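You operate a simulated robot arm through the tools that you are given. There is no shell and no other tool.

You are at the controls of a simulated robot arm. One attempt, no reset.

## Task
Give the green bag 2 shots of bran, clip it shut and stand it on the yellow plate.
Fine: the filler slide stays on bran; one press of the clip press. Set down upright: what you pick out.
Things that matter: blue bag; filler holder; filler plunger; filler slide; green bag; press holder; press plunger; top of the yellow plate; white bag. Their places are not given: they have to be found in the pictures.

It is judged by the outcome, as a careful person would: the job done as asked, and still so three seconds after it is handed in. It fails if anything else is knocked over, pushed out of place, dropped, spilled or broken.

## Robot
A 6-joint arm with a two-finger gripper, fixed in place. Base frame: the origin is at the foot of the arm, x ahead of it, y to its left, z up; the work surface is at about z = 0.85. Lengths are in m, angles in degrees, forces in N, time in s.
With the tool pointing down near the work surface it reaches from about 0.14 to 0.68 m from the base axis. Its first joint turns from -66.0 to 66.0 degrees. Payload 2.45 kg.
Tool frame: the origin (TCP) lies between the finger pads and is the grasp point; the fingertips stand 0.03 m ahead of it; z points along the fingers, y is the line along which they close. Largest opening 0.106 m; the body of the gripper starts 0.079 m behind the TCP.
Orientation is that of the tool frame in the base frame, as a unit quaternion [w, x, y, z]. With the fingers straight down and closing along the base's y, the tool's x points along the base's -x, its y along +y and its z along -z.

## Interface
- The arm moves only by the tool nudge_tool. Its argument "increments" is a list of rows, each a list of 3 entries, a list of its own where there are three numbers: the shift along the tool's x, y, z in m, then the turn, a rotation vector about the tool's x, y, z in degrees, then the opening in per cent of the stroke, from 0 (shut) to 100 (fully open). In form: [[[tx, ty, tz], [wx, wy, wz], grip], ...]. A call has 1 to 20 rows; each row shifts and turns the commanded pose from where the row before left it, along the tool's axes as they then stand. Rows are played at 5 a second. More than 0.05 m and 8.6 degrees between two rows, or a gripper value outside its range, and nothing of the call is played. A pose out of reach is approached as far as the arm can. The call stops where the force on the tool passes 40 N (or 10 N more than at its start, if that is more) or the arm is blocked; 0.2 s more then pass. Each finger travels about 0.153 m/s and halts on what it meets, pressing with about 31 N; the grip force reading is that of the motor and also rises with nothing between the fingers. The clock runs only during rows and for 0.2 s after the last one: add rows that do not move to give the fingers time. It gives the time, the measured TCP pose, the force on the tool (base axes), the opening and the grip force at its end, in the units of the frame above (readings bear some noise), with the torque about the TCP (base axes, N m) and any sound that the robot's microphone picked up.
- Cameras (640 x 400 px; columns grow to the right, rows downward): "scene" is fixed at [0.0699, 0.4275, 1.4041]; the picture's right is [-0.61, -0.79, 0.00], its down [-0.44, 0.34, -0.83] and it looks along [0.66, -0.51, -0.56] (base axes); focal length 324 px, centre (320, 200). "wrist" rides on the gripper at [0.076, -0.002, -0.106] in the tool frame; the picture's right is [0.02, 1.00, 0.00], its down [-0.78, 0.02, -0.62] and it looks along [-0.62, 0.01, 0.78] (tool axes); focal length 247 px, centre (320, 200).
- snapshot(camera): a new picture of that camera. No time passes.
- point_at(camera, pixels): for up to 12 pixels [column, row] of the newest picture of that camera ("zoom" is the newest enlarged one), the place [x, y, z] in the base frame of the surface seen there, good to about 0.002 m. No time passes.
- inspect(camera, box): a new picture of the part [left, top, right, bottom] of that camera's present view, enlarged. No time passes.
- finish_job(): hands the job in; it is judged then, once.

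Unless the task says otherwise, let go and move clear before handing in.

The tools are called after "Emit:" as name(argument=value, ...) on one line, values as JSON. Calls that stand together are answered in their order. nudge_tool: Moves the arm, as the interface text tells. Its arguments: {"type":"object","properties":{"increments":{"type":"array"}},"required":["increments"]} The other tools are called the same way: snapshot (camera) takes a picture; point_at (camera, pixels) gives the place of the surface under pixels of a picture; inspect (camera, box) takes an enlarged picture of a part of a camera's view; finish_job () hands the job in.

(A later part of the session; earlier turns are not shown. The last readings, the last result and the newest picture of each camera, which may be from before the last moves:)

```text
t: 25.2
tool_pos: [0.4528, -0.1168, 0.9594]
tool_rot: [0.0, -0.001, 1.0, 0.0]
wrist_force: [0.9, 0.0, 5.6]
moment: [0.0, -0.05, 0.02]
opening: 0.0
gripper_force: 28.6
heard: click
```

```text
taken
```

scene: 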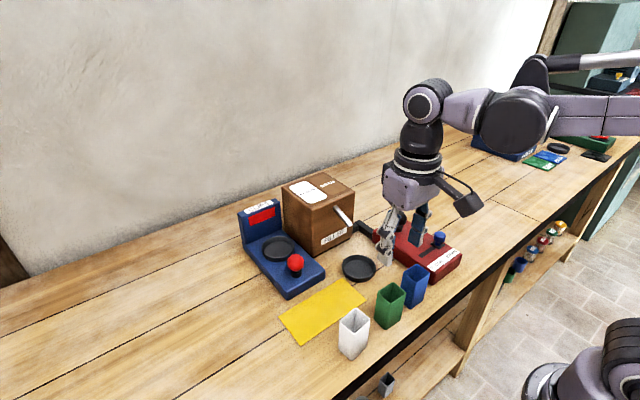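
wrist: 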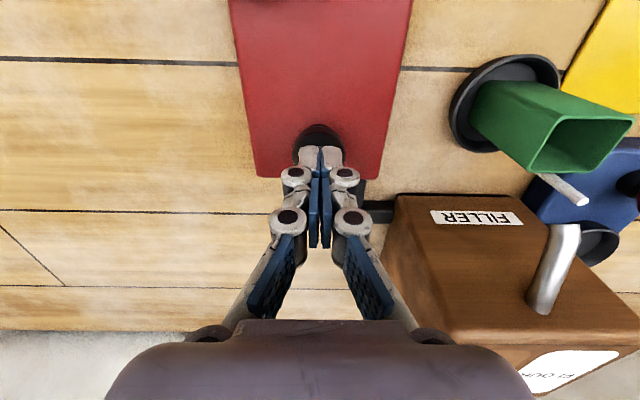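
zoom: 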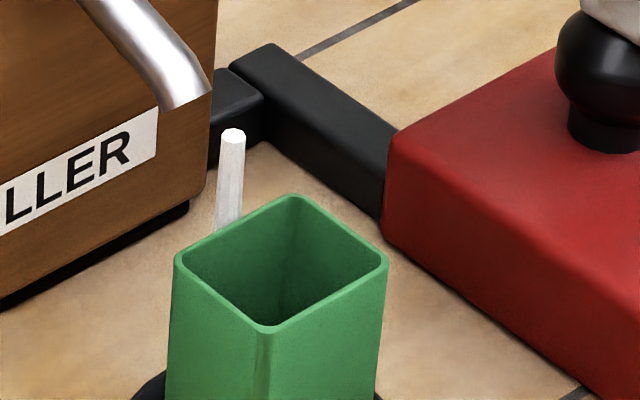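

The rod-like stream stands at (0.4575, 0.034), right at the bag's rear wall. I hold for one row (no motion) and look at how it develops.

Emit:
nudge_tool(increments=[[[0, 0, 0], [0, 0, 0], 0]])

Emit:
inspect(camera="scene", box=[345, 215, 385, 260])

Emit:
snapshot(camera="wrist")

Emit:
inspect(camera="wrist", box=[420, 40, 640, 250])

```text
t: 25.6
tool_pos: [0.4543, -0.1176, 0.9596]
tool_rot: [0.001, 0.0, 1.0, 0.0]
wrist_force: [0.9, 0.2, 4.9]
moment: [0.02, -0.02, 0.01]
opening: 0.0061
gripper_force: 28.7
```

```text
8.89 times, centred on (365, 238) of scene
```

zoom: 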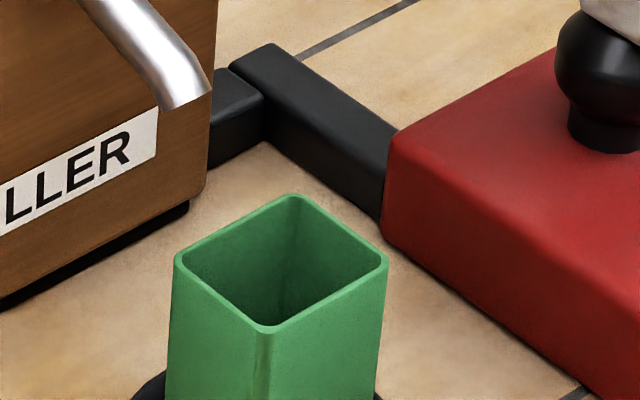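

```text
taken
```

wrist: 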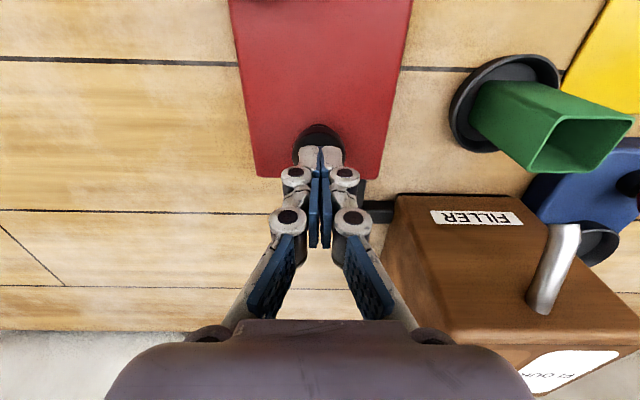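

```text
1.90 times, centred on (530, 145) of wrist
```

zoom: 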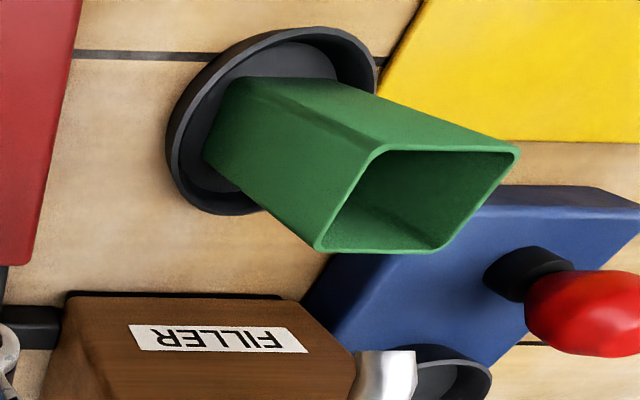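

The stream lasted briefly and is gone. I release the plunger fully, rise, and look down into the bag from above to confirm what and where it landed before a second press.

Emit:
nudge_tool(increments=[[[0, 0, -0.02], [0, 0, 0], 0], [[0, 0, -0.045], [0, 0, 0], 0], [[0, 0, -0.05], [0, 0, 0], 0], [[0, 0, -0.05], [0, 0, 0], 0], [[-0.012, 0.037, 0], [0, 0, 0], 0], [[-0.012, 0.037, 0], [0, 0, 0], 0], [[-0.012, 0.037, 0], [0, 0, 0], 0], [[-0.012, 0.037, 0], [0, 0, 0], 0], [[0, 0, 0], [0, 0, 0], 0]])

Emit:
snapshot(camera="wrist")

Emit:
inspect(camera="scene", box=[310, 180, 460, 300])

```text
t: 27.6
tool_pos: [0.5031, 0.0328, 1.122]
tool_rot: [0.001, 0.0, 1.0, 0.0]
wrist_force: [-0.1, -0.3, 0.0]
moment: [-0.01, 0.01, 0.0]
opening: 0.0
gripper_force: 28.8
```

```text
taken
```

wrist: 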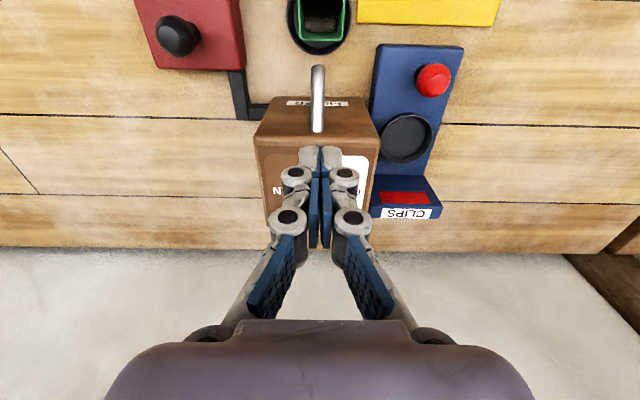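

```text
3.33 times, centred on (385, 240) of scene
```

zoom: 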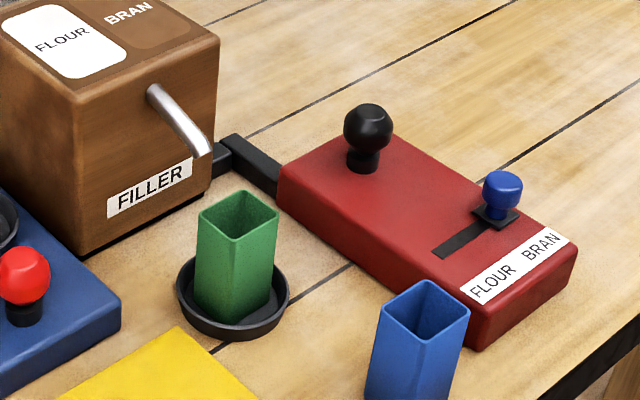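

The bag is at the top of the wrist view (322,15), interior looks dark. I zoom in.

Emit:
inspect(camera="wrist", box=[270, 0, 370, 75])

Emit:
point_at(camera="zoom", pixels=[[320, 30], [320, 60], [320, 10], [320, 78], [320, 90], [320, 110], [320, 130], [205, 60], [440, 60]])

```text
5.33 times, centred on (320, 38) of wrist
```

zoom: 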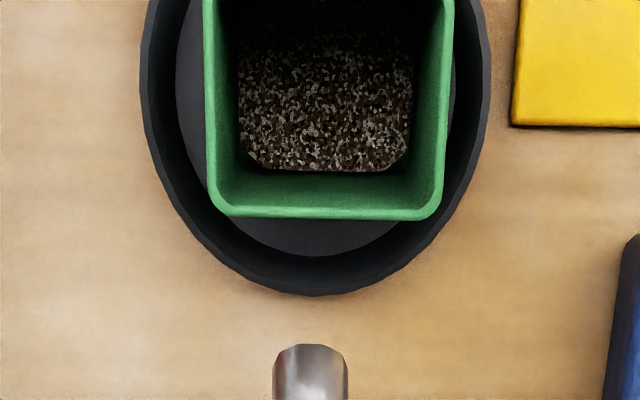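

```text
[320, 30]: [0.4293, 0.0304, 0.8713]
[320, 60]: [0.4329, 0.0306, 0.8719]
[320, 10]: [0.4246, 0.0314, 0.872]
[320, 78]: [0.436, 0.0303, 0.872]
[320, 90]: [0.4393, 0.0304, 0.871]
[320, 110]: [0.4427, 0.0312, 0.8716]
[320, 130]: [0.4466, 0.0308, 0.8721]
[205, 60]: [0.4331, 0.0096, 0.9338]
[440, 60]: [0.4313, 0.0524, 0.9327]
```

The bag now holds brown flaky bran up to z 0.872, with none around the dish: one shot landed properly. I return above the plunger for the second press.

Emit:
nudge_tool(increments=[[[0.012, -0.037, 0], [0, 0, 0], 0], [[0.012, -0.037, 0], [0, 0, 0], 0], [[0.012, -0.037, 0], [0, 0, 0], 0], [[0.012, -0.036, 0], [0, 0, 0], 0], [[0, 0, 0.05], [0, 0, 0], 0], [[0, 0, 0.045], [0, 0, 0], 0], [[0, 0, 0.045], [0, 0, 0], 0], [[0, 0, 0], [0, 0, 0], 0]])

Emit:
inspect(camera="scene", box=[340, 140, 460, 260])

```text
t: 29.4
tool_pos: [0.453, -0.1129, 0.9832]
tool_rot: [0.001, -0.001, 1.0, 0.001]
wrist_force: [1.0, 0.4, 0.3]
moment: [-0.02, 0.01, 0.03]
opening: 0.0
gripper_force: 29.4
```

```text
3.33 times, centred on (400, 200) of scene
```

zoom: 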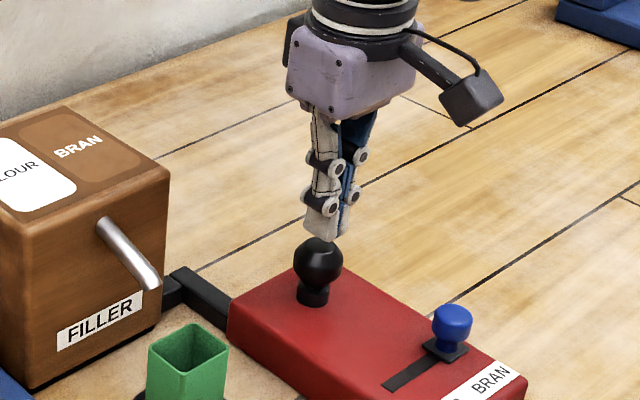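

Same alignment as for the first press, and the slide is still on bran. I press a second time by the same stroke, hold, and release.

Emit:
nudge_tool(increments=[[[-0.001, 0, 0.01], [0, 0, 0], 0], [[0, 0, 0.004], [0, 0, 0], 0], [[0, 0, 0.004], [0, 0, 0], 0], [[0, 0, 0.004], [0, 0, 0], 0], [[0, 0, 0.004], [0, 0, 0], 0], [[0, 0, 0], [0, 0, 0], 0], [[0, 0, 0], [0, 0, 0], 0]])

```text
t: 31.0
tool_pos: [0.4543, -0.1152, 0.9562]
tool_rot: [0.0, -0.002, 1.0, 0.0]
wrist_force: [-0.5, 1.6, 6.1]
moment: [0.07, 0.01, 0.0]
opening: 0.0001
gripper_force: 28.6
heard: click
```

A single click again. I release, rise and look into the bag from above.

Emit:
nudge_tool(increments=[[[0, 0, -0.02], [0, 0, 0], 0], [[0, 0, -0.045], [0, 0, 0], 0], [[0, 0, -0.05], [0, 0, 0], 0], [[0, 0, -0.05], [0, 0, 0], 0], [[-0.012, 0.037, 0], [0, 0, 0], 0], [[-0.012, 0.037, 0], [0, 0, 0], 0], [[-0.012, 0.037, 0], [0, 0, 0], 0], [[-0.005, 0.037, 0], [0, 0, 0], 0], [[0, 0, 0], [0, 0, 0], 0]])

Emit:
inspect(camera="wrist", box=[270, 0, 370, 75])

Emit:
point_at(camera="zoom", pixels=[[320, 30], [320, 60], [320, 90], [320, 110], [300, 130]])

Emit:
snapshot(camera="wrist")

```text
t: 33.0
tool_pos: [0.4954, 0.0347, 1.1221]
tool_rot: [0.001, 0.0, 1.0, 0.0]
wrist_force: [0.7, 0.3, 0.6]
moment: [0.01, 0.01, 0.0]
opening: 0.0003
gripper_force: 28.4
```

```text
5.33 times, centred on (320, 38) of wrist
```

zoom: 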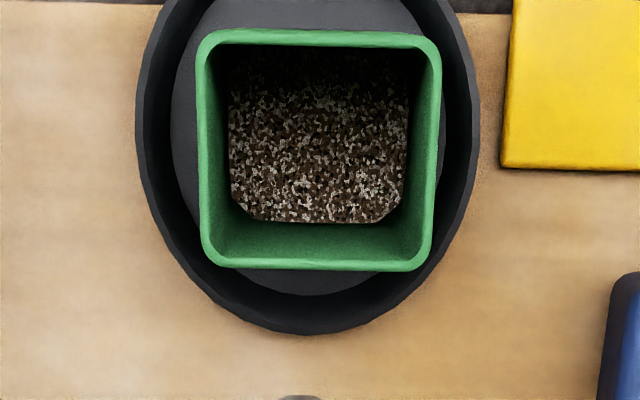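

```text
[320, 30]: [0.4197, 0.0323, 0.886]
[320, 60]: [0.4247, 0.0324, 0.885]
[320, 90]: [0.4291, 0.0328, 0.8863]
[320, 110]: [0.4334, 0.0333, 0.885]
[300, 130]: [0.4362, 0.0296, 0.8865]
```

```text
taken
```

wrist: 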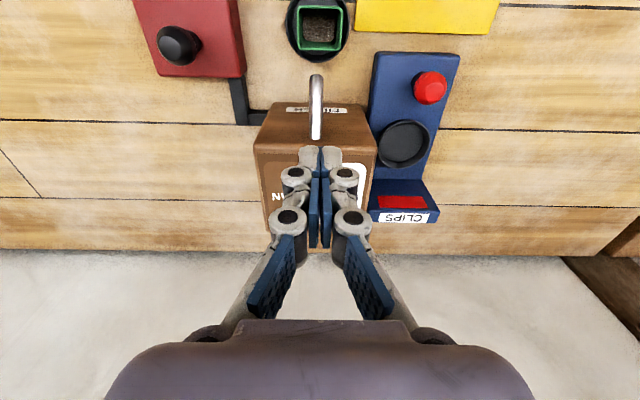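

The level went 0.872 → 0.886: two shots. Now I measure the bag and the clip press from this overhead view.

Emit:
inspect(camera="wrist", box=[280, 0, 480, 230])

```text
1.74 times, centred on (380, 115) of wrist
```

zoom: 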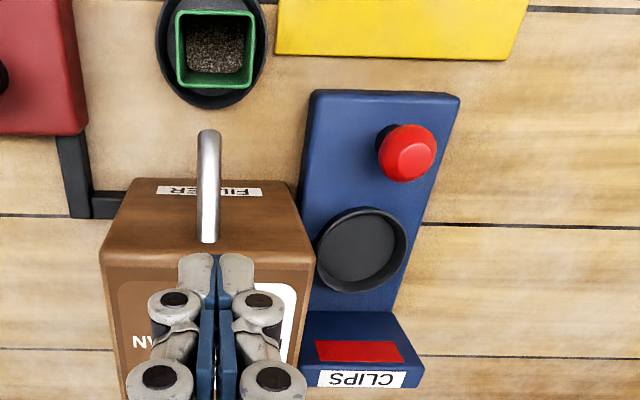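

Emit:
point_at(camera="zoom", pixels=[[362, 209], [362, 290], [317, 250], [405, 245], [362, 250], [408, 153], [408, 128], [408, 180], [381, 153], [435, 153], [310, 130], [450, 130]])

Emit:
point_at(camera="wrist", pixels=[[300, 30], [338, 30], [320, 9], [320, 48], [400, 45], [398, 82], [372, 140], [435, 140], [400, 187], [315, 105], [350, 100], [280, 105]])

```text
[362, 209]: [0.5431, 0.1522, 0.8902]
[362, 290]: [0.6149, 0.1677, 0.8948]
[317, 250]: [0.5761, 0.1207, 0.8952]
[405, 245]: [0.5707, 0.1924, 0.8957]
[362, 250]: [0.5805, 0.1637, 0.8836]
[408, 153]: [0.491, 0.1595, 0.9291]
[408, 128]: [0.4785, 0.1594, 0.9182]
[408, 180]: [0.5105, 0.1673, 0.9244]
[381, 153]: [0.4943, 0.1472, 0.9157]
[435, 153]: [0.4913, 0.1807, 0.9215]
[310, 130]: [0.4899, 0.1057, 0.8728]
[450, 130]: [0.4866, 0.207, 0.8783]
```

```text
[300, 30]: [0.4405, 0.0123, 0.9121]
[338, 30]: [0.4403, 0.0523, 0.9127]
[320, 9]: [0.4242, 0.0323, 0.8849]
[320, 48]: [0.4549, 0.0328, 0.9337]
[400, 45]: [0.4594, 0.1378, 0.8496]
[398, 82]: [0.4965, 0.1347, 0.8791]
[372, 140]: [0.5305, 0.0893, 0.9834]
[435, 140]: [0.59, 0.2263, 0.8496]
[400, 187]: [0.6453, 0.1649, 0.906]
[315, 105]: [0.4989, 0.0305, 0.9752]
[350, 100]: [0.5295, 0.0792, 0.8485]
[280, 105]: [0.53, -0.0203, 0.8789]
```

Press dish centre ≈ (0.579, 0.157), floor 0.883, rim 0.895; bag centre y ≈ 0.0325. I open the fingers and return above the bag, in line with its centre.

Emit:
nudge_tool(increments=[[[0.028, -0.001, 0], [0, 0, 0], 58], [[0.0285, -0.001, 0], [0, 0, 0], 58], [[0, 0, 0.04], [0, 0, 0], 58], [[0, 0, 0.035], [0, 0, 0], 58], [[0, 0, 0.035], [0, 0, 0], 58], [[0, 0, 0.03], [0, 0, 0], 58], [[0, 0, 0], [0, 0, 0], 58]])

Emit:
snapshot(camera="wrist")

Emit:
inspect(camera="scene", box=[300, 170, 420, 290])

```text
t: 34.6
tool_pos: [0.4405, 0.0317, 0.9782]
tool_rot: [0.001, 0.0, 1.0, -0.001]
wrist_force: [0.0, 0.3, 0.5]
moment: [0.02, 0.01, -0.05]
opening: 0.0612
gripper_force: 0.1
```

```text
taken
```

wrist: 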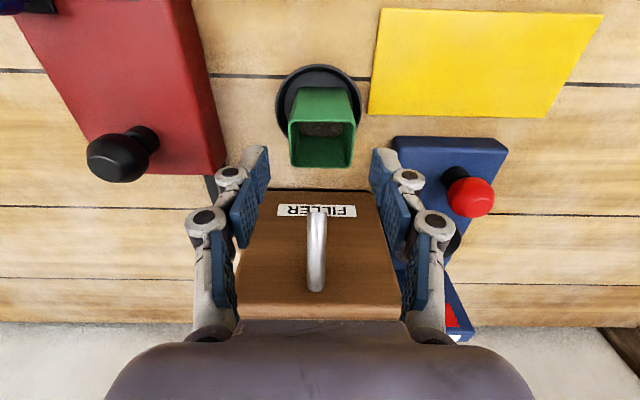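

```text
3.33 times, centred on (360, 230) of scene
```

zoom: 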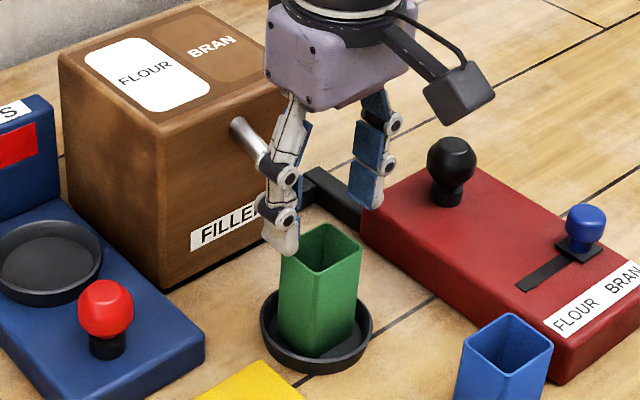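

The bag (cols 289–356) is centred between the fingers. I descend to z ≈ 0.909 and close gently.

Emit:
nudge_tool(increments=[[[0, 0, 0.03], [0, 0, 0], 58], [[0, 0, 0.025], [0, 0, 0], 58], [[0, 0, 0.013], [0, 0, 0], 58], [[0, 0, 0], [0, 0, 0], 58], [[0, 0, 0], [0, 0, 0], 50], [[0, 0, 0], [0, 0, 0], 45], [[0, 0, 0], [0, 0, 0], 42], [[0, 0, 0], [0, 0, 0], 38], [[0, 0, 0], [0, 0, 0], 30], [[0, 0, 0], [0, 0, 0], 30]])

Emit:
snapshot(camera="wrist")

```text
t: 36.8
tool_pos: [0.4398, 0.0313, 0.9126]
tool_rot: [0.001, -0.001, 1.0, 0.001]
wrist_force: [-0.3, 0.7, 1.6]
moment: [0.02, -0.03, -0.02]
opening: 0.0431
gripper_force: 31.3
```

```text
taken
```

wrist: 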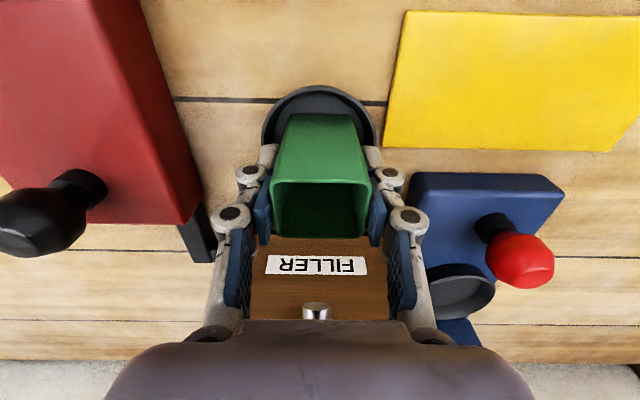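

Gripped again. I lift 25 mm, back away from the spout, then raise and bring it in front of the press.

Emit:
nudge_tool(increments=[[[0, 0, -0.01], [0, 0, 0], 30], [[0, 0, -0.015], [0, 0, 0], 30], [[0.02, 0, 0], [0, 0, 0], 30], [[0.025, 0, 0], [0, 0, 0], 30], [[0, 0, -0.03], [0, 0, 0], 30], [[0, 0, -0.04], [0, 0, 0], 30], [[0, 0, -0.04], [0, 0, 0], 30], [[0, 0.03, 0], [0, 0, 0], 30], [[0, 0.035, 0], [0, 0, 0], 30], [[0, 0.035, 0], [0, 0, 0], 30], [[0, 0.0255, 0], [0, 0, 0], 30], [[0, 0, 0], [0, 0, 0], 30]])

Emit:
snapshot(camera="wrist")

Emit:
snapshot(camera="scene")

```text
t: 39.4
tool_pos: [0.3929, 0.1549, 1.0463]
tool_rot: [0.001, 0.001, 1.0, 0.0]
wrist_force: [0.2, -0.1, -1.6]
moment: [-0.02, -0.02, 0.0]
opening: 0.0432
gripper_force: 31.2
```

```text
taken
```

wrist: 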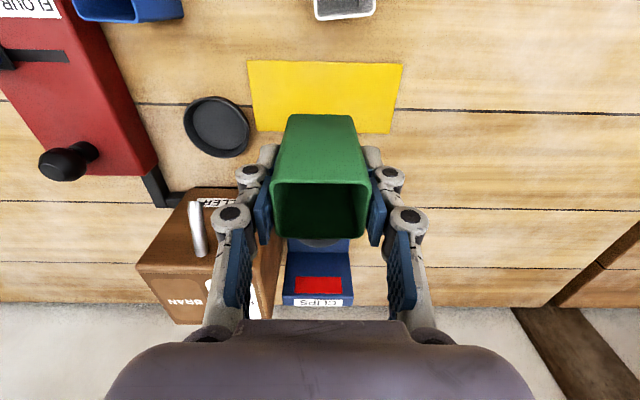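

```text
taken
```

scene: 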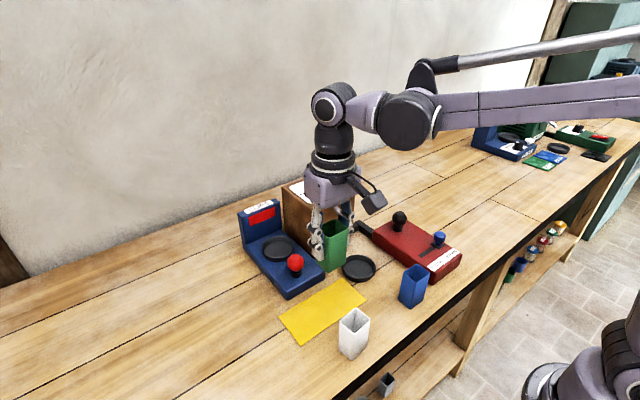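

The bag is upright and the filler dish is clean. I move +x at this height over the press dish.

Emit:
nudge_tool(increments=[[[-0.03, 0.0005, 0], [0, 0, 0], 30], [[-0.04, 0.0005, 0], [0, 0, 0], 30], [[-0.04, 0.0005, 0], [0, 0, 0], 30], [[-0.04, 0, 0], [0, 0, 0], 30], [[-0.036, 0, 0], [0, 0, 0], 30], [[0, 0, 0.025], [0, 0, 0], 30], [[0, 0, 0.025], [0, 0, 0], 30], [[0, 0, 0.02], [0, 0, 0], 30], [[0, 0, 0], [0, 0, 0], 30]])

Emit:
inspect(camera="scene", box=[220, 150, 350, 300])

Emit:
snapshot(camera="wrist")

```text
t: 41.4
tool_pos: [0.5796, 0.1569, 0.9797]
tool_rot: [0.001, -0.002, 1.0, 0.001]
wrist_force: [0.6, 0.3, -1.1]
moment: [-0.03, 0.02, 0.0]
opening: 0.0433
gripper_force: 31.1
```

```text
2.67 times, centred on (285, 225) of scene
```

zoom: 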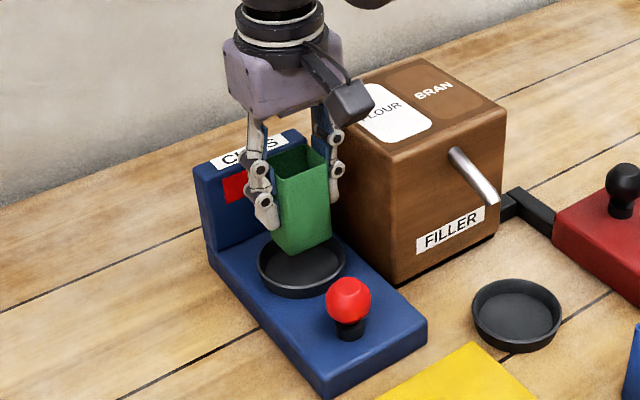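

```text
taken
```

wrist: 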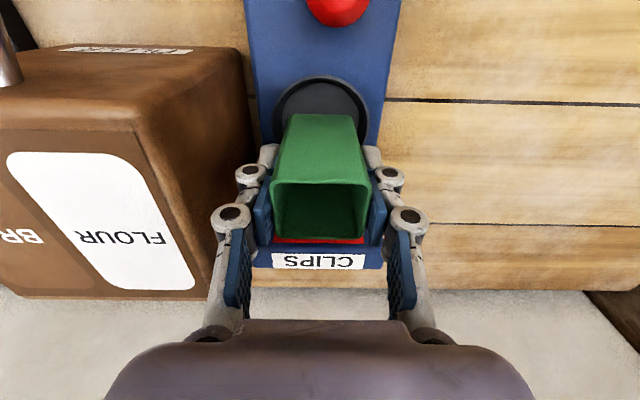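

Centred over the press dish, clear of the hopper and post. I lower it toward the dish floor (expect contact near z 0.942).

Emit:
nudge_tool(increments=[[[0, 0, 0.015], [0, 0, 0], 30], [[0, 0, 0.012], [0, 0, 0], 30], [[0, 0, 0.004], [0, 0, 0], 30], [[0, 0, 0.002], [0, 0, 0], 30], [[0, 0, 0.001], [0, 0, 0], 30], [[0, 0, 0], [0, 0, 0], 30]])

```text
t: 42.8
tool_pos: [0.5816, 0.1581, 0.9428]
tool_rot: [0.0, -0.001, 1.0, 0.001]
wrist_force: [0.9, 0.4, -0.5]
moment: [-0.02, -0.01, -0.02]
opening: 0.0432
gripper_force: 31.0
```

Emit:
nudge_tool(increments=[[[0, 0, 0.001], [0, 0, 0], 30], [[0, 0, 0], [0, 0, 0], 30]])

Emit:
inspect(camera="scene", box=[230, 180, 330, 290])

```text
t: 43.4
tool_pos: [0.58, 0.1592, 0.9436]
tool_rot: [0.001, -0.001, 1.0, -0.001]
wrist_force: [-0.4, 0.4, -1.0]
moment: [-0.02, -0.01, 0.0]
opening: 0.0432
gripper_force: 31.3
```

```text
3.64 times, centred on (280, 235) of scene
```

zoom: 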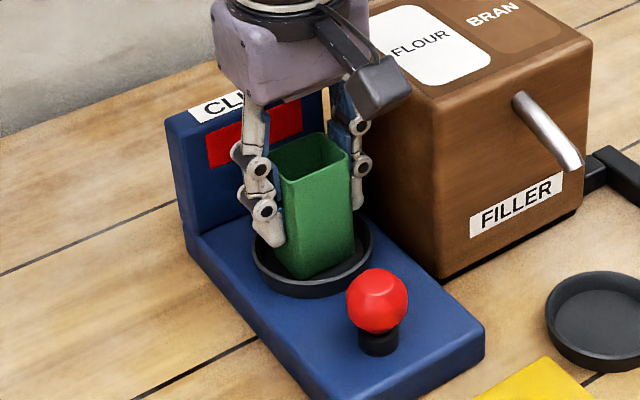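

No contact yet; I continue in 1 mm steps.

Emit:
nudge_tool(increments=[[[0, 0, 0.001], [0, 0, 0], 30], [[0, 0, 0.001], [0, 0, 0], 30], [[0, 0, 0], [0, 0, 0], 30]])

```text
t: 44.2
tool_pos: [0.5806, 0.1582, 0.9423]
tool_rot: [0.001, -0.001, 1.0, 0.001]
wrist_force: [2.4, 2.4, 22.8]
moment: [0.06, -0.07, -0.06]
opening: 0.0431
gripper_force: 30.7
```

Contact at 23 N: the bag sits on the press dish floor. I ease up 0.7 mm, open modestly and check.

Emit:
nudge_tool(increments=[[[0, 0, -0.0007], [0, 0, 0], 30], [[0, 0, 0], [0, 0, 0], 44], [[0, 0, 0], [0, 0, 0], 50], [[0, 0, 0], [0, 0, 0], 55], [[0, 0, 0], [0, 0, 0], 55]])

Emit:
snapshot(camera="wrist")

Emit:
inspect(camera="scene", box=[230, 180, 330, 290])

```text
t: 45.4
tool_pos: [0.5803, 0.1582, 0.9417]
tool_rot: [0.001, -0.001, 1.0, 0.0]
wrist_force: [-0.1, 0.0, 0.1]
moment: [-0.01, 0.01, 0.04]
opening: 0.0583
gripper_force: 0.0
```

```text
taken
```

wrist: 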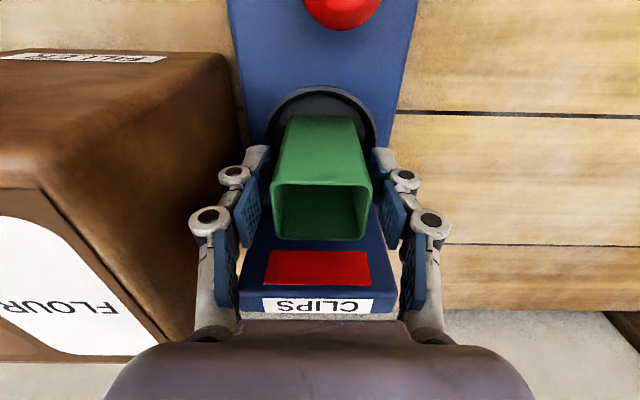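

```text
3.64 times, centred on (280, 235) of scene
```

zoom: 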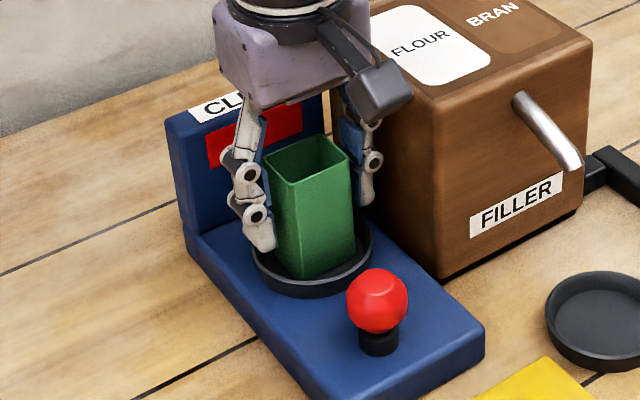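

The bag stands freely in the press dish. I rise straight up, then back toward the red plunger with the fingers closing.

Emit:
nudge_tool(increments=[[[0, 0, -0.03], [0, 0, 0], 55], [[0, 0, -0.04], [0, 0, 0], 55], [[0, 0, -0.04], [0, 0, 0], 55], [[0.03, 0, 0], [0, 0, 0], 30], [[0.03, 0, 0], [0, 0, 0], 0], [[0.03, 0, 0], [0, 0, 0], 0], [[0, 0, 0], [0, 0, 0], 0]])

Emit:
snapshot(camera="wrist")

Emit:
inspect(camera="scene", box=[230, 160, 340, 290])

```text
t: 47.0
tool_pos: [0.4898, 0.1572, 1.0523]
tool_rot: [0.001, 0.0, 1.0, 0.001]
wrist_force: [-0.7, -0.2, -0.2]
moment: [0.0, 0.0, -0.02]
opening: 0.0
gripper_force: 28.9
```

```text
taken
```

wrist: 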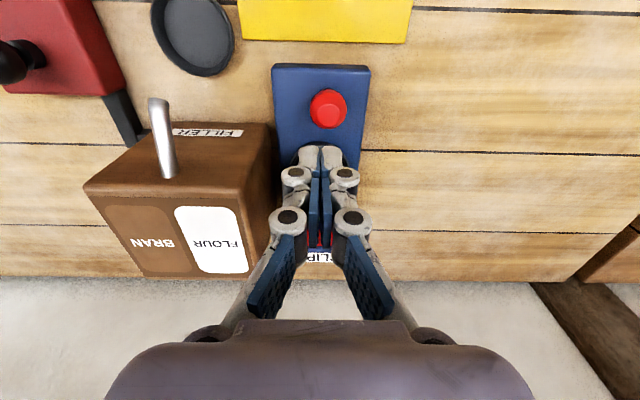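

```text
3.08 times, centred on (285, 225) of scene
```

zoom: 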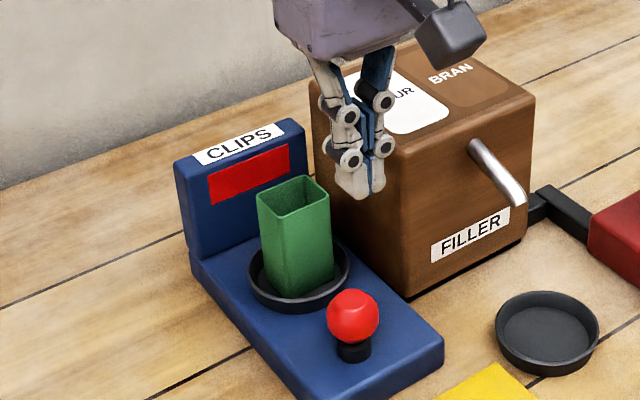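

The red knob is at (328,109) in the wrist view. I measure it.

Emit:
point_at(camera="wrist", pixels=[[311, 108], [346, 108], [328, 91], [328, 108], [328, 127], [328, 116], [322, 116], [336, 116]])

Emit:
inspect(camera="wrist", box=[280, 60, 370, 140])

```text
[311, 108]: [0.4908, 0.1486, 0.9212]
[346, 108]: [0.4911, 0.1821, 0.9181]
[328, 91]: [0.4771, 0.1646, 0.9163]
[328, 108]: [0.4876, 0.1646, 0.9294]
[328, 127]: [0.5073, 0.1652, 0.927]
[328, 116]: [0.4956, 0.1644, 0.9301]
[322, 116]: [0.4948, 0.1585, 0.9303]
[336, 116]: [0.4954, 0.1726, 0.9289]
```

```text
5.00 times, centred on (325, 100) of wrist
```

zoom: 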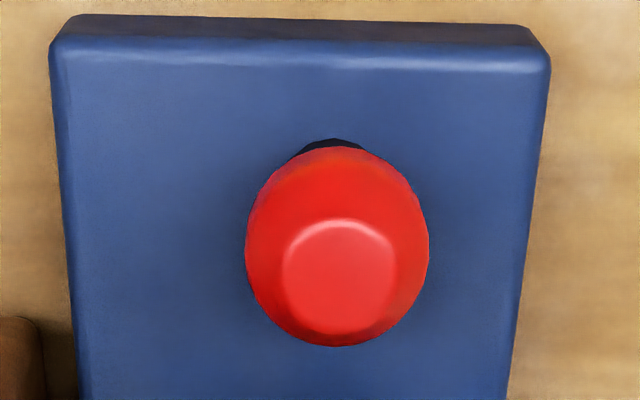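

Knob centre ≈ (0.4945, 0.165), top 0.930. I position above it.

Emit:
nudge_tool(increments=[[[-0.0045, 0.0075, 0], [0, 0, 0], 0], [[0, 0, 0.04], [0, 0, 0], 0], [[0, 0, 0.035], [0, 0, 0], 0], [[0, 0, 0], [0, 0, 0], 0]])

Emit:
inspect(camera="scene", box=[230, 170, 340, 300])

Emit:
snapshot(camera="wrist")

```text
t: 48.0
tool_pos: [0.4938, 0.1641, 0.9766]
tool_rot: [0.001, -0.001, 1.0, 0.001]
wrist_force: [0.2, 0.3, 0.2]
moment: [0.01, -0.01, 0.0]
opening: 0.0
gripper_force: 28.5
```

```text
3.08 times, centred on (285, 235) of scene
```

zoom: 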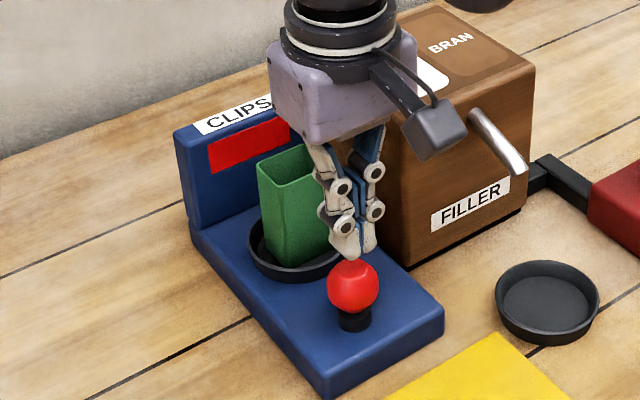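

```text
taken
```

wrist: 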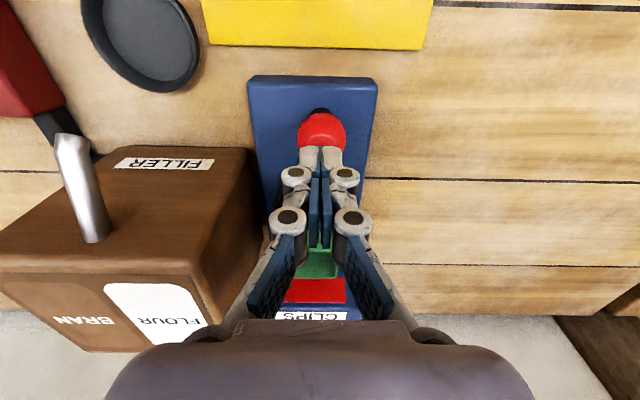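

Aligned over the red knob. I press once in small steps.

Emit:
nudge_tool(increments=[[[0, 0, 0.012], [0, 0, 0], 0], [[0, 0, 0.004], [0, 0, 0], 0], [[0, 0, 0.004], [0, 0, 0], 0], [[0, 0, 0.004], [0, 0, 0], 0], [[0, 0, 0.004], [0, 0, 0], 0], [[0, 0, 0], [0, 0, 0], 0]])

Emit:
inspect(camera="scene", box=[230, 170, 340, 300])

```text
t: 49.4
tool_pos: [0.4948, 0.1641, 0.9481]
tool_rot: [0.001, -0.001, 1.0, 0.001]
wrist_force: [-1.0, 0.0, 4.6]
moment: [0.03, 0.05, -0.02]
opening: 0.006
gripper_force: 28.4
heard: click
```

```text
3.08 times, centred on (285, 235) of scene
```

zoom: 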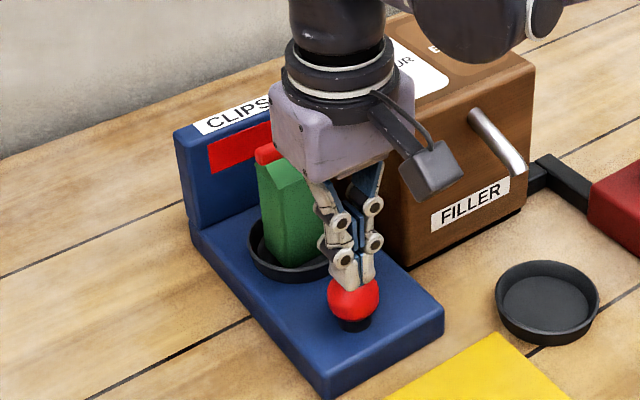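

One click, and the bag's top is now folded with a red clip. I release and rise to look.

Emit:
nudge_tool(increments=[[[0, 0, -0.02], [0, 0, 0], 0], [[0, 0, -0.045], [0, 0, 0], 0], [[0, 0, -0.045], [0, 0, 0], 0], [[0, 0, 0], [0, 0, 0], 0]])

Emit:
snapshot(camera="wrist")

Emit:
inspect(camera="scene", box=[230, 170, 330, 290])

Emit:
point_at(camera="zoom", pixels=[[320, 200]])

```text
t: 50.4
tool_pos: [0.4958, 0.1682, 1.0582]
tool_rot: [0.001, -0.001, 1.0, -0.001]
wrist_force: [-0.2, 0.3, -0.2]
moment: [0.01, 0.01, -0.01]
opening: 0.0001
gripper_force: 29.1
```

```text
taken
```

wrist: 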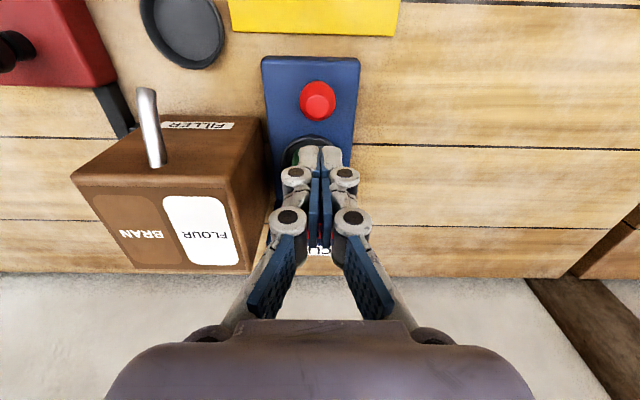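

```text
3.33 times, centred on (280, 230) of scene
```

zoom: 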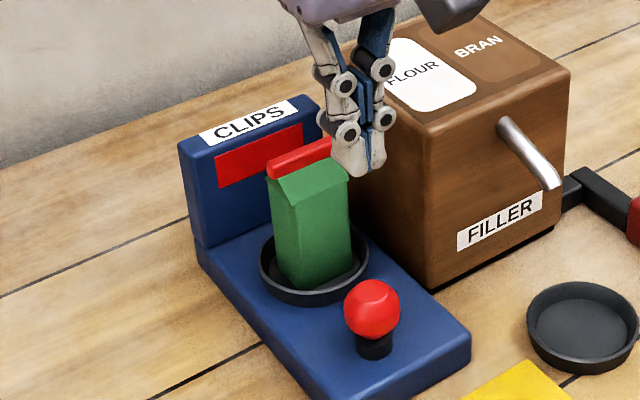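

```text
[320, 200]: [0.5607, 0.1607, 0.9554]
```

The bag is clipped with a red bar along y on its top. I measure the clip and bag.

Emit:
point_at(camera="zoom", pixels=[[300, 152], [269, 166], [332, 140], [270, 176], [300, 165], [348, 178], [296, 203], [272, 186], [345, 178], [320, 250]])

Emit:
nudge_tool(increments=[[[0.02, -0.002, -0.03], [0, 0, 0], 58], [[0.02, -0.002, -0.02], [0, 0, 0], 58], [[0, 0, 0], [0, 0, 0], 58]])

Emit:
snapshot(camera="wrist")

Emit:
inspect(camera="wrist", box=[250, 100, 390, 240])

```text
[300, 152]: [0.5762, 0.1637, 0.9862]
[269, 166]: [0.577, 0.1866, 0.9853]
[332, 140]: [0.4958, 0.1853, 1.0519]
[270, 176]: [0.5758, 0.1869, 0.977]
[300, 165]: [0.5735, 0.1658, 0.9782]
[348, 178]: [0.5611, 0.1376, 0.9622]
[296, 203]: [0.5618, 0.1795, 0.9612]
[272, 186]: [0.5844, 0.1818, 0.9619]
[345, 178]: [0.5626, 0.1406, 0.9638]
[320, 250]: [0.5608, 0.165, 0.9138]
```

```text
t: 51.2
tool_pos: [0.4559, 0.1639, 1.1085]
tool_rot: [0.0, -0.001, 1.0, 0.002]
wrist_force: [-0.8, 0.0, -0.2]
moment: [0.0, 0.0, -0.01]
opening: 0.0616
gripper_force: 0.1
```

```text
taken
```

wrist: 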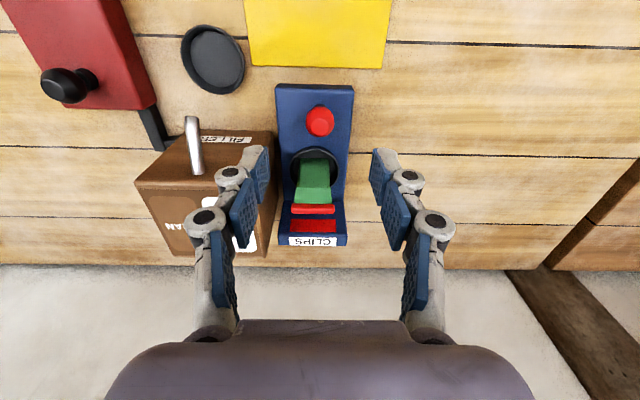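

```text
2.86 times, centred on (320, 170) of wrist
```

zoom: 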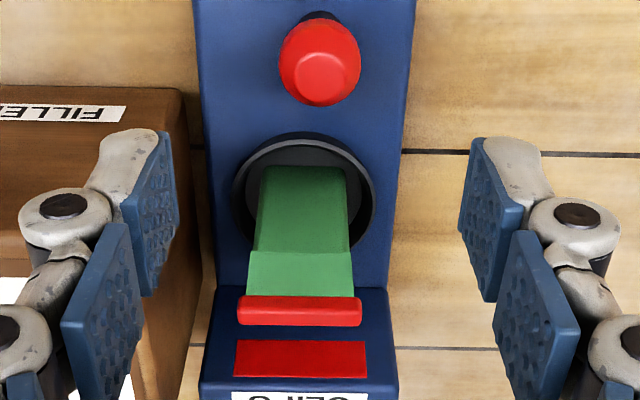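

Emit:
point_at(camera="zoom", pixels=[[242, 310], [356, 310], [300, 310], [252, 285], [348, 285], [257, 240], [349, 240], [302, 200], [262, 200], [345, 200]])

```text
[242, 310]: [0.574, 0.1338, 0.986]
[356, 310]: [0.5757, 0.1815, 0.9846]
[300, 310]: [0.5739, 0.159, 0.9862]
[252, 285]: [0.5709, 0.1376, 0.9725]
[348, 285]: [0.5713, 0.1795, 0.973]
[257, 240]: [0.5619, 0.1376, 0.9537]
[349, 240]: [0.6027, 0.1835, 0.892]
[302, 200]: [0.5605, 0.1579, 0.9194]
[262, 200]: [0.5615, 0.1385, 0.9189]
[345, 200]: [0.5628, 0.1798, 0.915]
```

The clip spans y 0.132–0.184, wider than the bag, so gripping along y could foul it. I'll rotate the gripper 90° (camera to the +y side, away from the hopper) to grip the x faces instead.

Emit:
nudge_tool(increments=[[[0, 0, 0], [0, 0, 8.2], 52], [[0, 0, 0], [0, 0, 8.2], 52], [[0, 0, 0], [0, 0, 8.2], 52], [[0, 0, 0], [0, 0, 8.2], 52], [[0, 0, 0], [0, 0, 8.2], 52], [[0, 0, 0], [0, 0, 8.2], 52], [[0, 0, 0], [0, 0, 8.2], 52], [[0, 0, 0], [0, 0, 8.2], 52], [[0, 0, 0], [0, 0, 8.2], 52], [[0, 0, 0], [0, 0, 8.2], 52], [[0, 0, 0], [0, 0, 8.0], 52], [[0, 0, 0], [0, 0, 0], 52]])

Emit:
snapshot(camera="wrist")

Emit:
snapshot(camera="scene")

```text
t: 53.8
tool_pos: [0.4533, 0.1621, 1.1097]
tool_rot: [0.0, 0.707, 0.707, 0.001]
wrist_force: [0.0, -0.3, 0.0]
moment: [0.0, -0.02, 0.01]
opening: 0.0549
gripper_force: 0.0
```

```text
taken
```

wrist: 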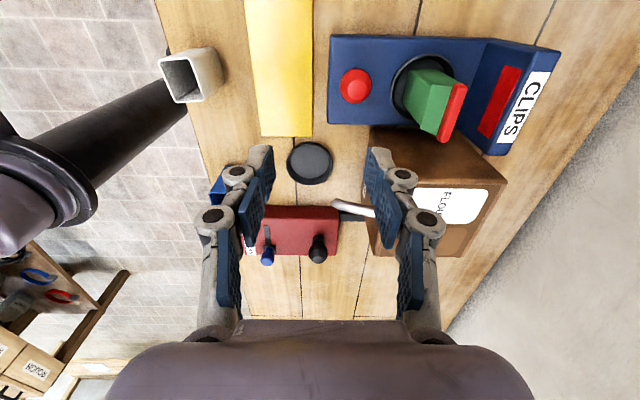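

```text
taken
```

scene: 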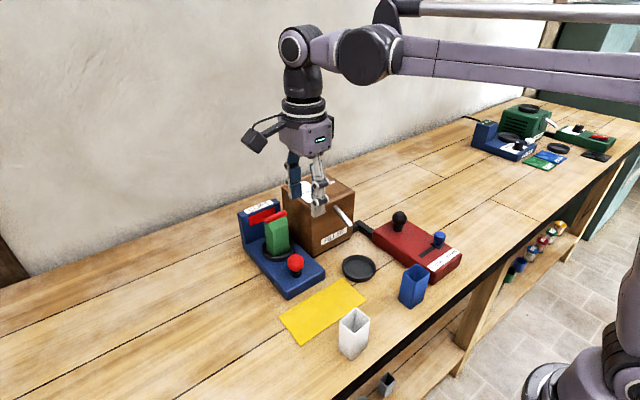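

Rotation done. I move over the bag (tool y is now base +x).

Emit:
nudge_tool(increments=[[[-0.0012, 0.042, 0], [0, 0, 0], 52], [[-0.0012, 0.042, 0], [0, 0, 0], 52], [[-0.0012, 0.0415, 0], [0, 0, 0], 52], [[0, 0, 0.03], [0, 0, 0], 52], [[0, 0, 0], [0, 0, 0], 52]])

Emit:
snapshot(camera="wrist")

Emit:
inspect(camera="scene", box=[220, 120, 350, 300])

```text
t: 55.0
tool_pos: [0.5813, 0.1563, 1.0811]
tool_rot: [0.001, 0.707, 0.707, 0.001]
wrist_force: [0.0, -0.1, -1.2]
moment: [-0.01, 0.01, -0.01]
opening: 0.0549
gripper_force: 0.0
```

```text
taken
```

wrist: 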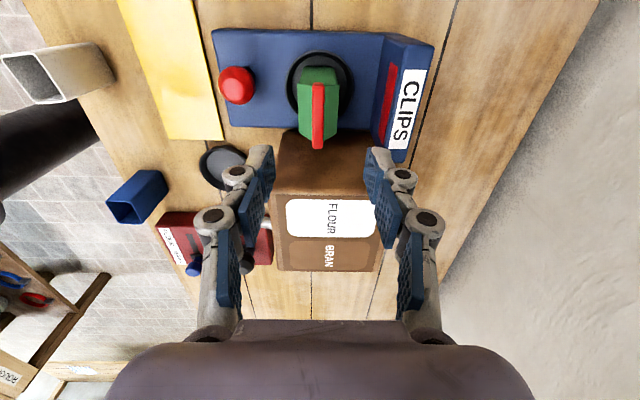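

```text
2.22 times, centred on (285, 210) of scene
```

zoom: 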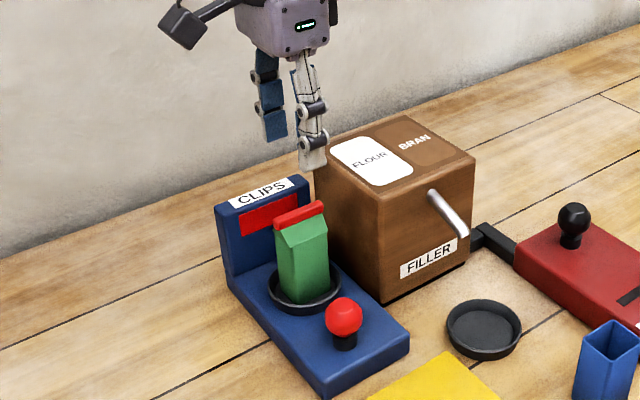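

I measure the bag's x extent from this view (bag cols ~298–341).

Emit:
inspect(camera="wrist", box=[270, 40, 370, 160])

```text
3.33 times, centred on (320, 100) of wrist
```

zoom: 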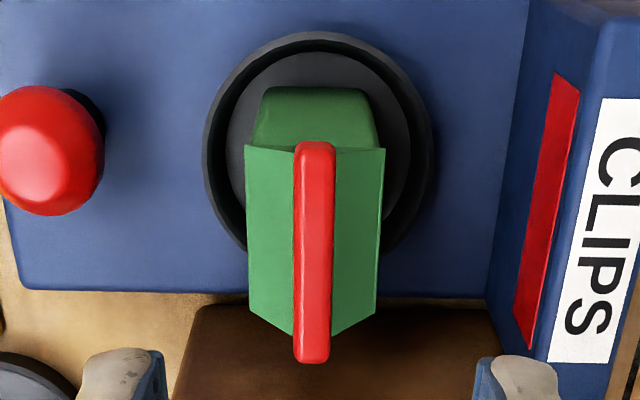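

Emit:
point_at(camera="zoom", pixels=[[248, 180], [381, 180], [248, 240], [379, 240], [315, 150], [313, 355], [313, 250], [270, 120], [360, 120], [500, 250]])

```text
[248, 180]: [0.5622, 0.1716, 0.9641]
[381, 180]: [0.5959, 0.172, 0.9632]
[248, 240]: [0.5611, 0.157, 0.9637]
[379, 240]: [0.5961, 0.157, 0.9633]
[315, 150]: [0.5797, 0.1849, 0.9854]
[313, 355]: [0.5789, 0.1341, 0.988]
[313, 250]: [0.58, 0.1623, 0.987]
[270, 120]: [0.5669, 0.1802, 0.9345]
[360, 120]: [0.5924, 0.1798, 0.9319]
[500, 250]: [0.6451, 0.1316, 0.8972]
```

Bag centre ≈ (0.579, 0.159), clip top 0.988; the gripper is aligned. I descend to z ≈ 0.938 with fingers straddling in x.

Emit:
nudge_tool(increments=[[[0.001, -0.001, 0.04], [0, 0, 0], 52], [[0, 0, 0.035], [0, 0, 0], 52], [[0, 0, 0.03], [0, 0, 0], 52], [[0, 0, 0], [0, 0, 0], 52]])

Emit:
snapshot(camera="wrist")

Emit:
inspect(camera="scene", box=[220, 150, 350, 300])

```text
t: 56.0
tool_pos: [0.5813, 0.1555, 0.9766]
tool_rot: [0.001, 0.706, 0.708, 0.001]
wrist_force: [-0.3, 0.0, 0.4]
moment: [-0.03, 0.01, 0.02]
opening: 0.0552
gripper_force: 0.1
```

```text
taken
```

wrist: 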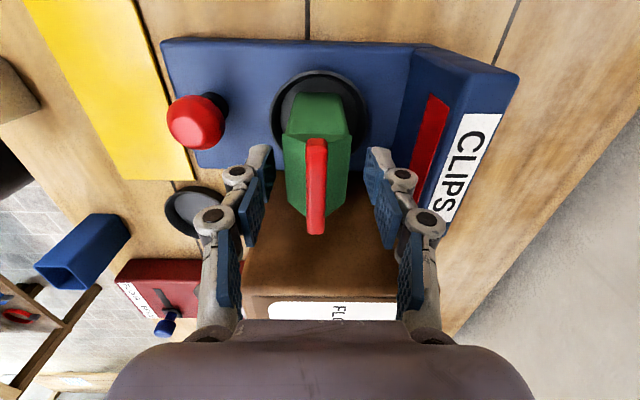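

```text
2.67 times, centred on (285, 225) of scene
```

zoom: 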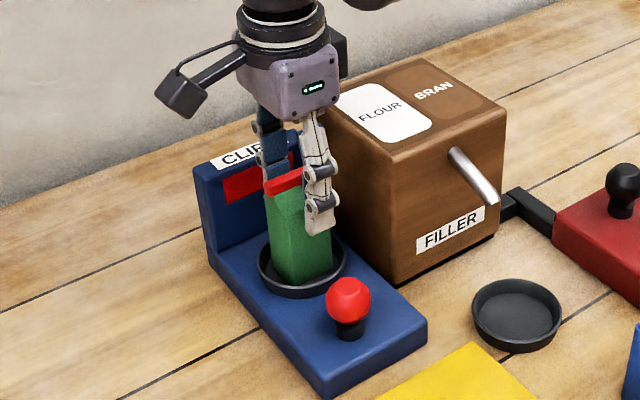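

Bag is ~1.5 mm to −x and ~3 mm to +y of the gripper's centre. I correct and go down to z ≈ 0.938.

Emit:
nudge_tool(increments=[[[0.003, -0.0015, 0], [0, 0, 0], 52], [[0, 0, 0.02], [0, 0, 0], 52], [[0, 0, 0.018], [0, 0, 0], 52], [[0, 0, 0], [0, 0, 0], 52]])

Emit:
snapshot(camera="wrist")

Emit:
inspect(camera="scene", box=[230, 180, 330, 290])

```text
t: 57.0
tool_pos: [0.577, 0.1606, 0.9361]
tool_rot: [0.001, 0.706, 0.708, 0.001]
wrist_force: [-0.3, -0.3, -1.2]
moment: [-0.01, 0.0, 0.0]
opening: 0.0553
gripper_force: 0.0
```

```text
taken
```

wrist: 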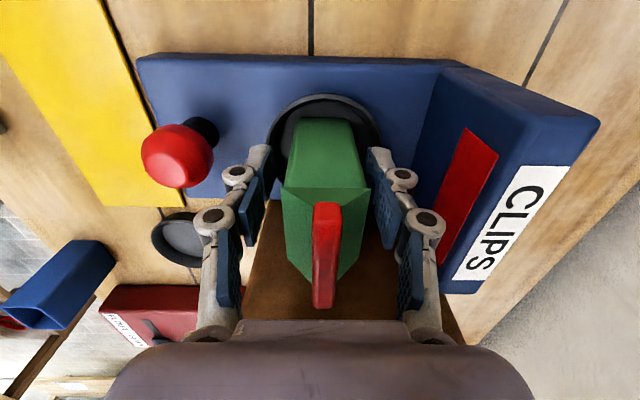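

```text
3.64 times, centred on (280, 235) of scene
```

zoom: 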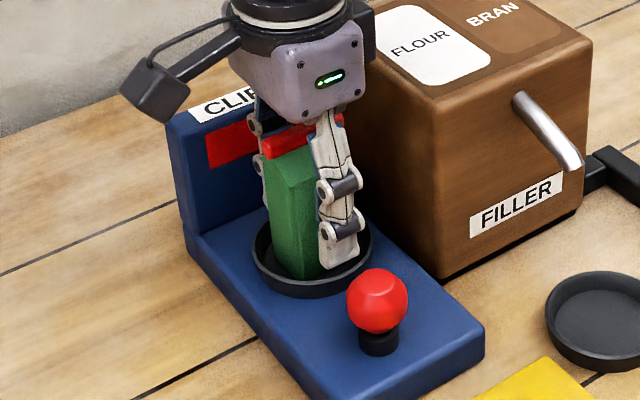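

The bag fits between the fingers. I shift +x 1.5 mm and close gently.

Emit:
nudge_tool(increments=[[[0, 0.0015, 0], [0, 0, 0], 52], [[0, 0, 0], [0, 0, 0], 46], [[0, 0, 0], [0, 0, 0], 42], [[0, 0, 0], [0, 0, 0], 38], [[0, 0, 0], [0, 0, 0], 35], [[0, 0, 0], [0, 0, 0], 30], [[0, 0, 0], [0, 0, 0], 24], [[0, 0, 0], [0, 0, 0], 24]])

Emit:
snapshot(camera="wrist")

Emit:
inspect(camera="scene", box=[230, 180, 330, 290])

```text
t: 58.8
tool_pos: [0.5776, 0.1618, 0.9367]
tool_rot: [0.0, 0.707, 0.707, 0.001]
wrist_force: [0.5, -0.2, 1.0]
moment: [-0.02, -0.03, -0.02]
opening: 0.0352
gripper_force: 31.0
```

```text
taken
```

wrist: 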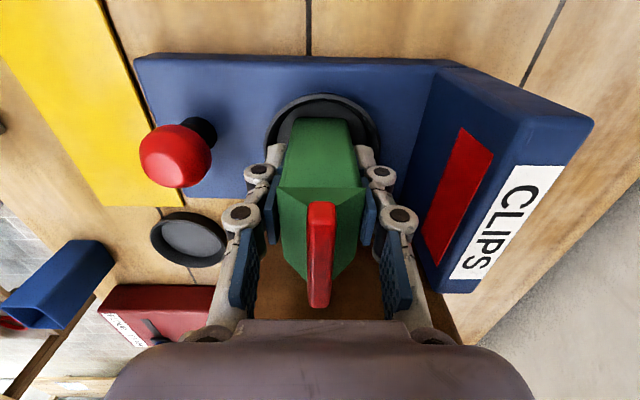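

```text
3.64 times, centred on (280, 235) of scene
```

zoom: 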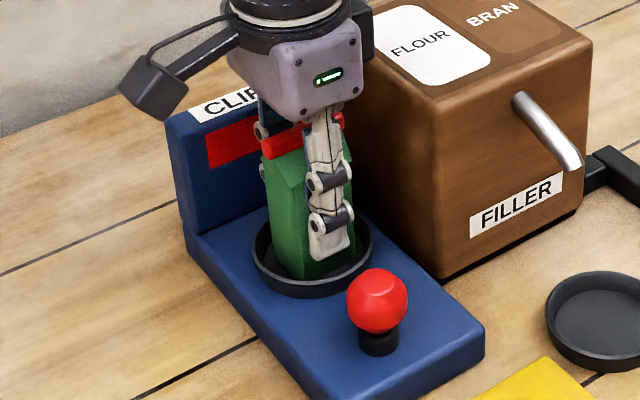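

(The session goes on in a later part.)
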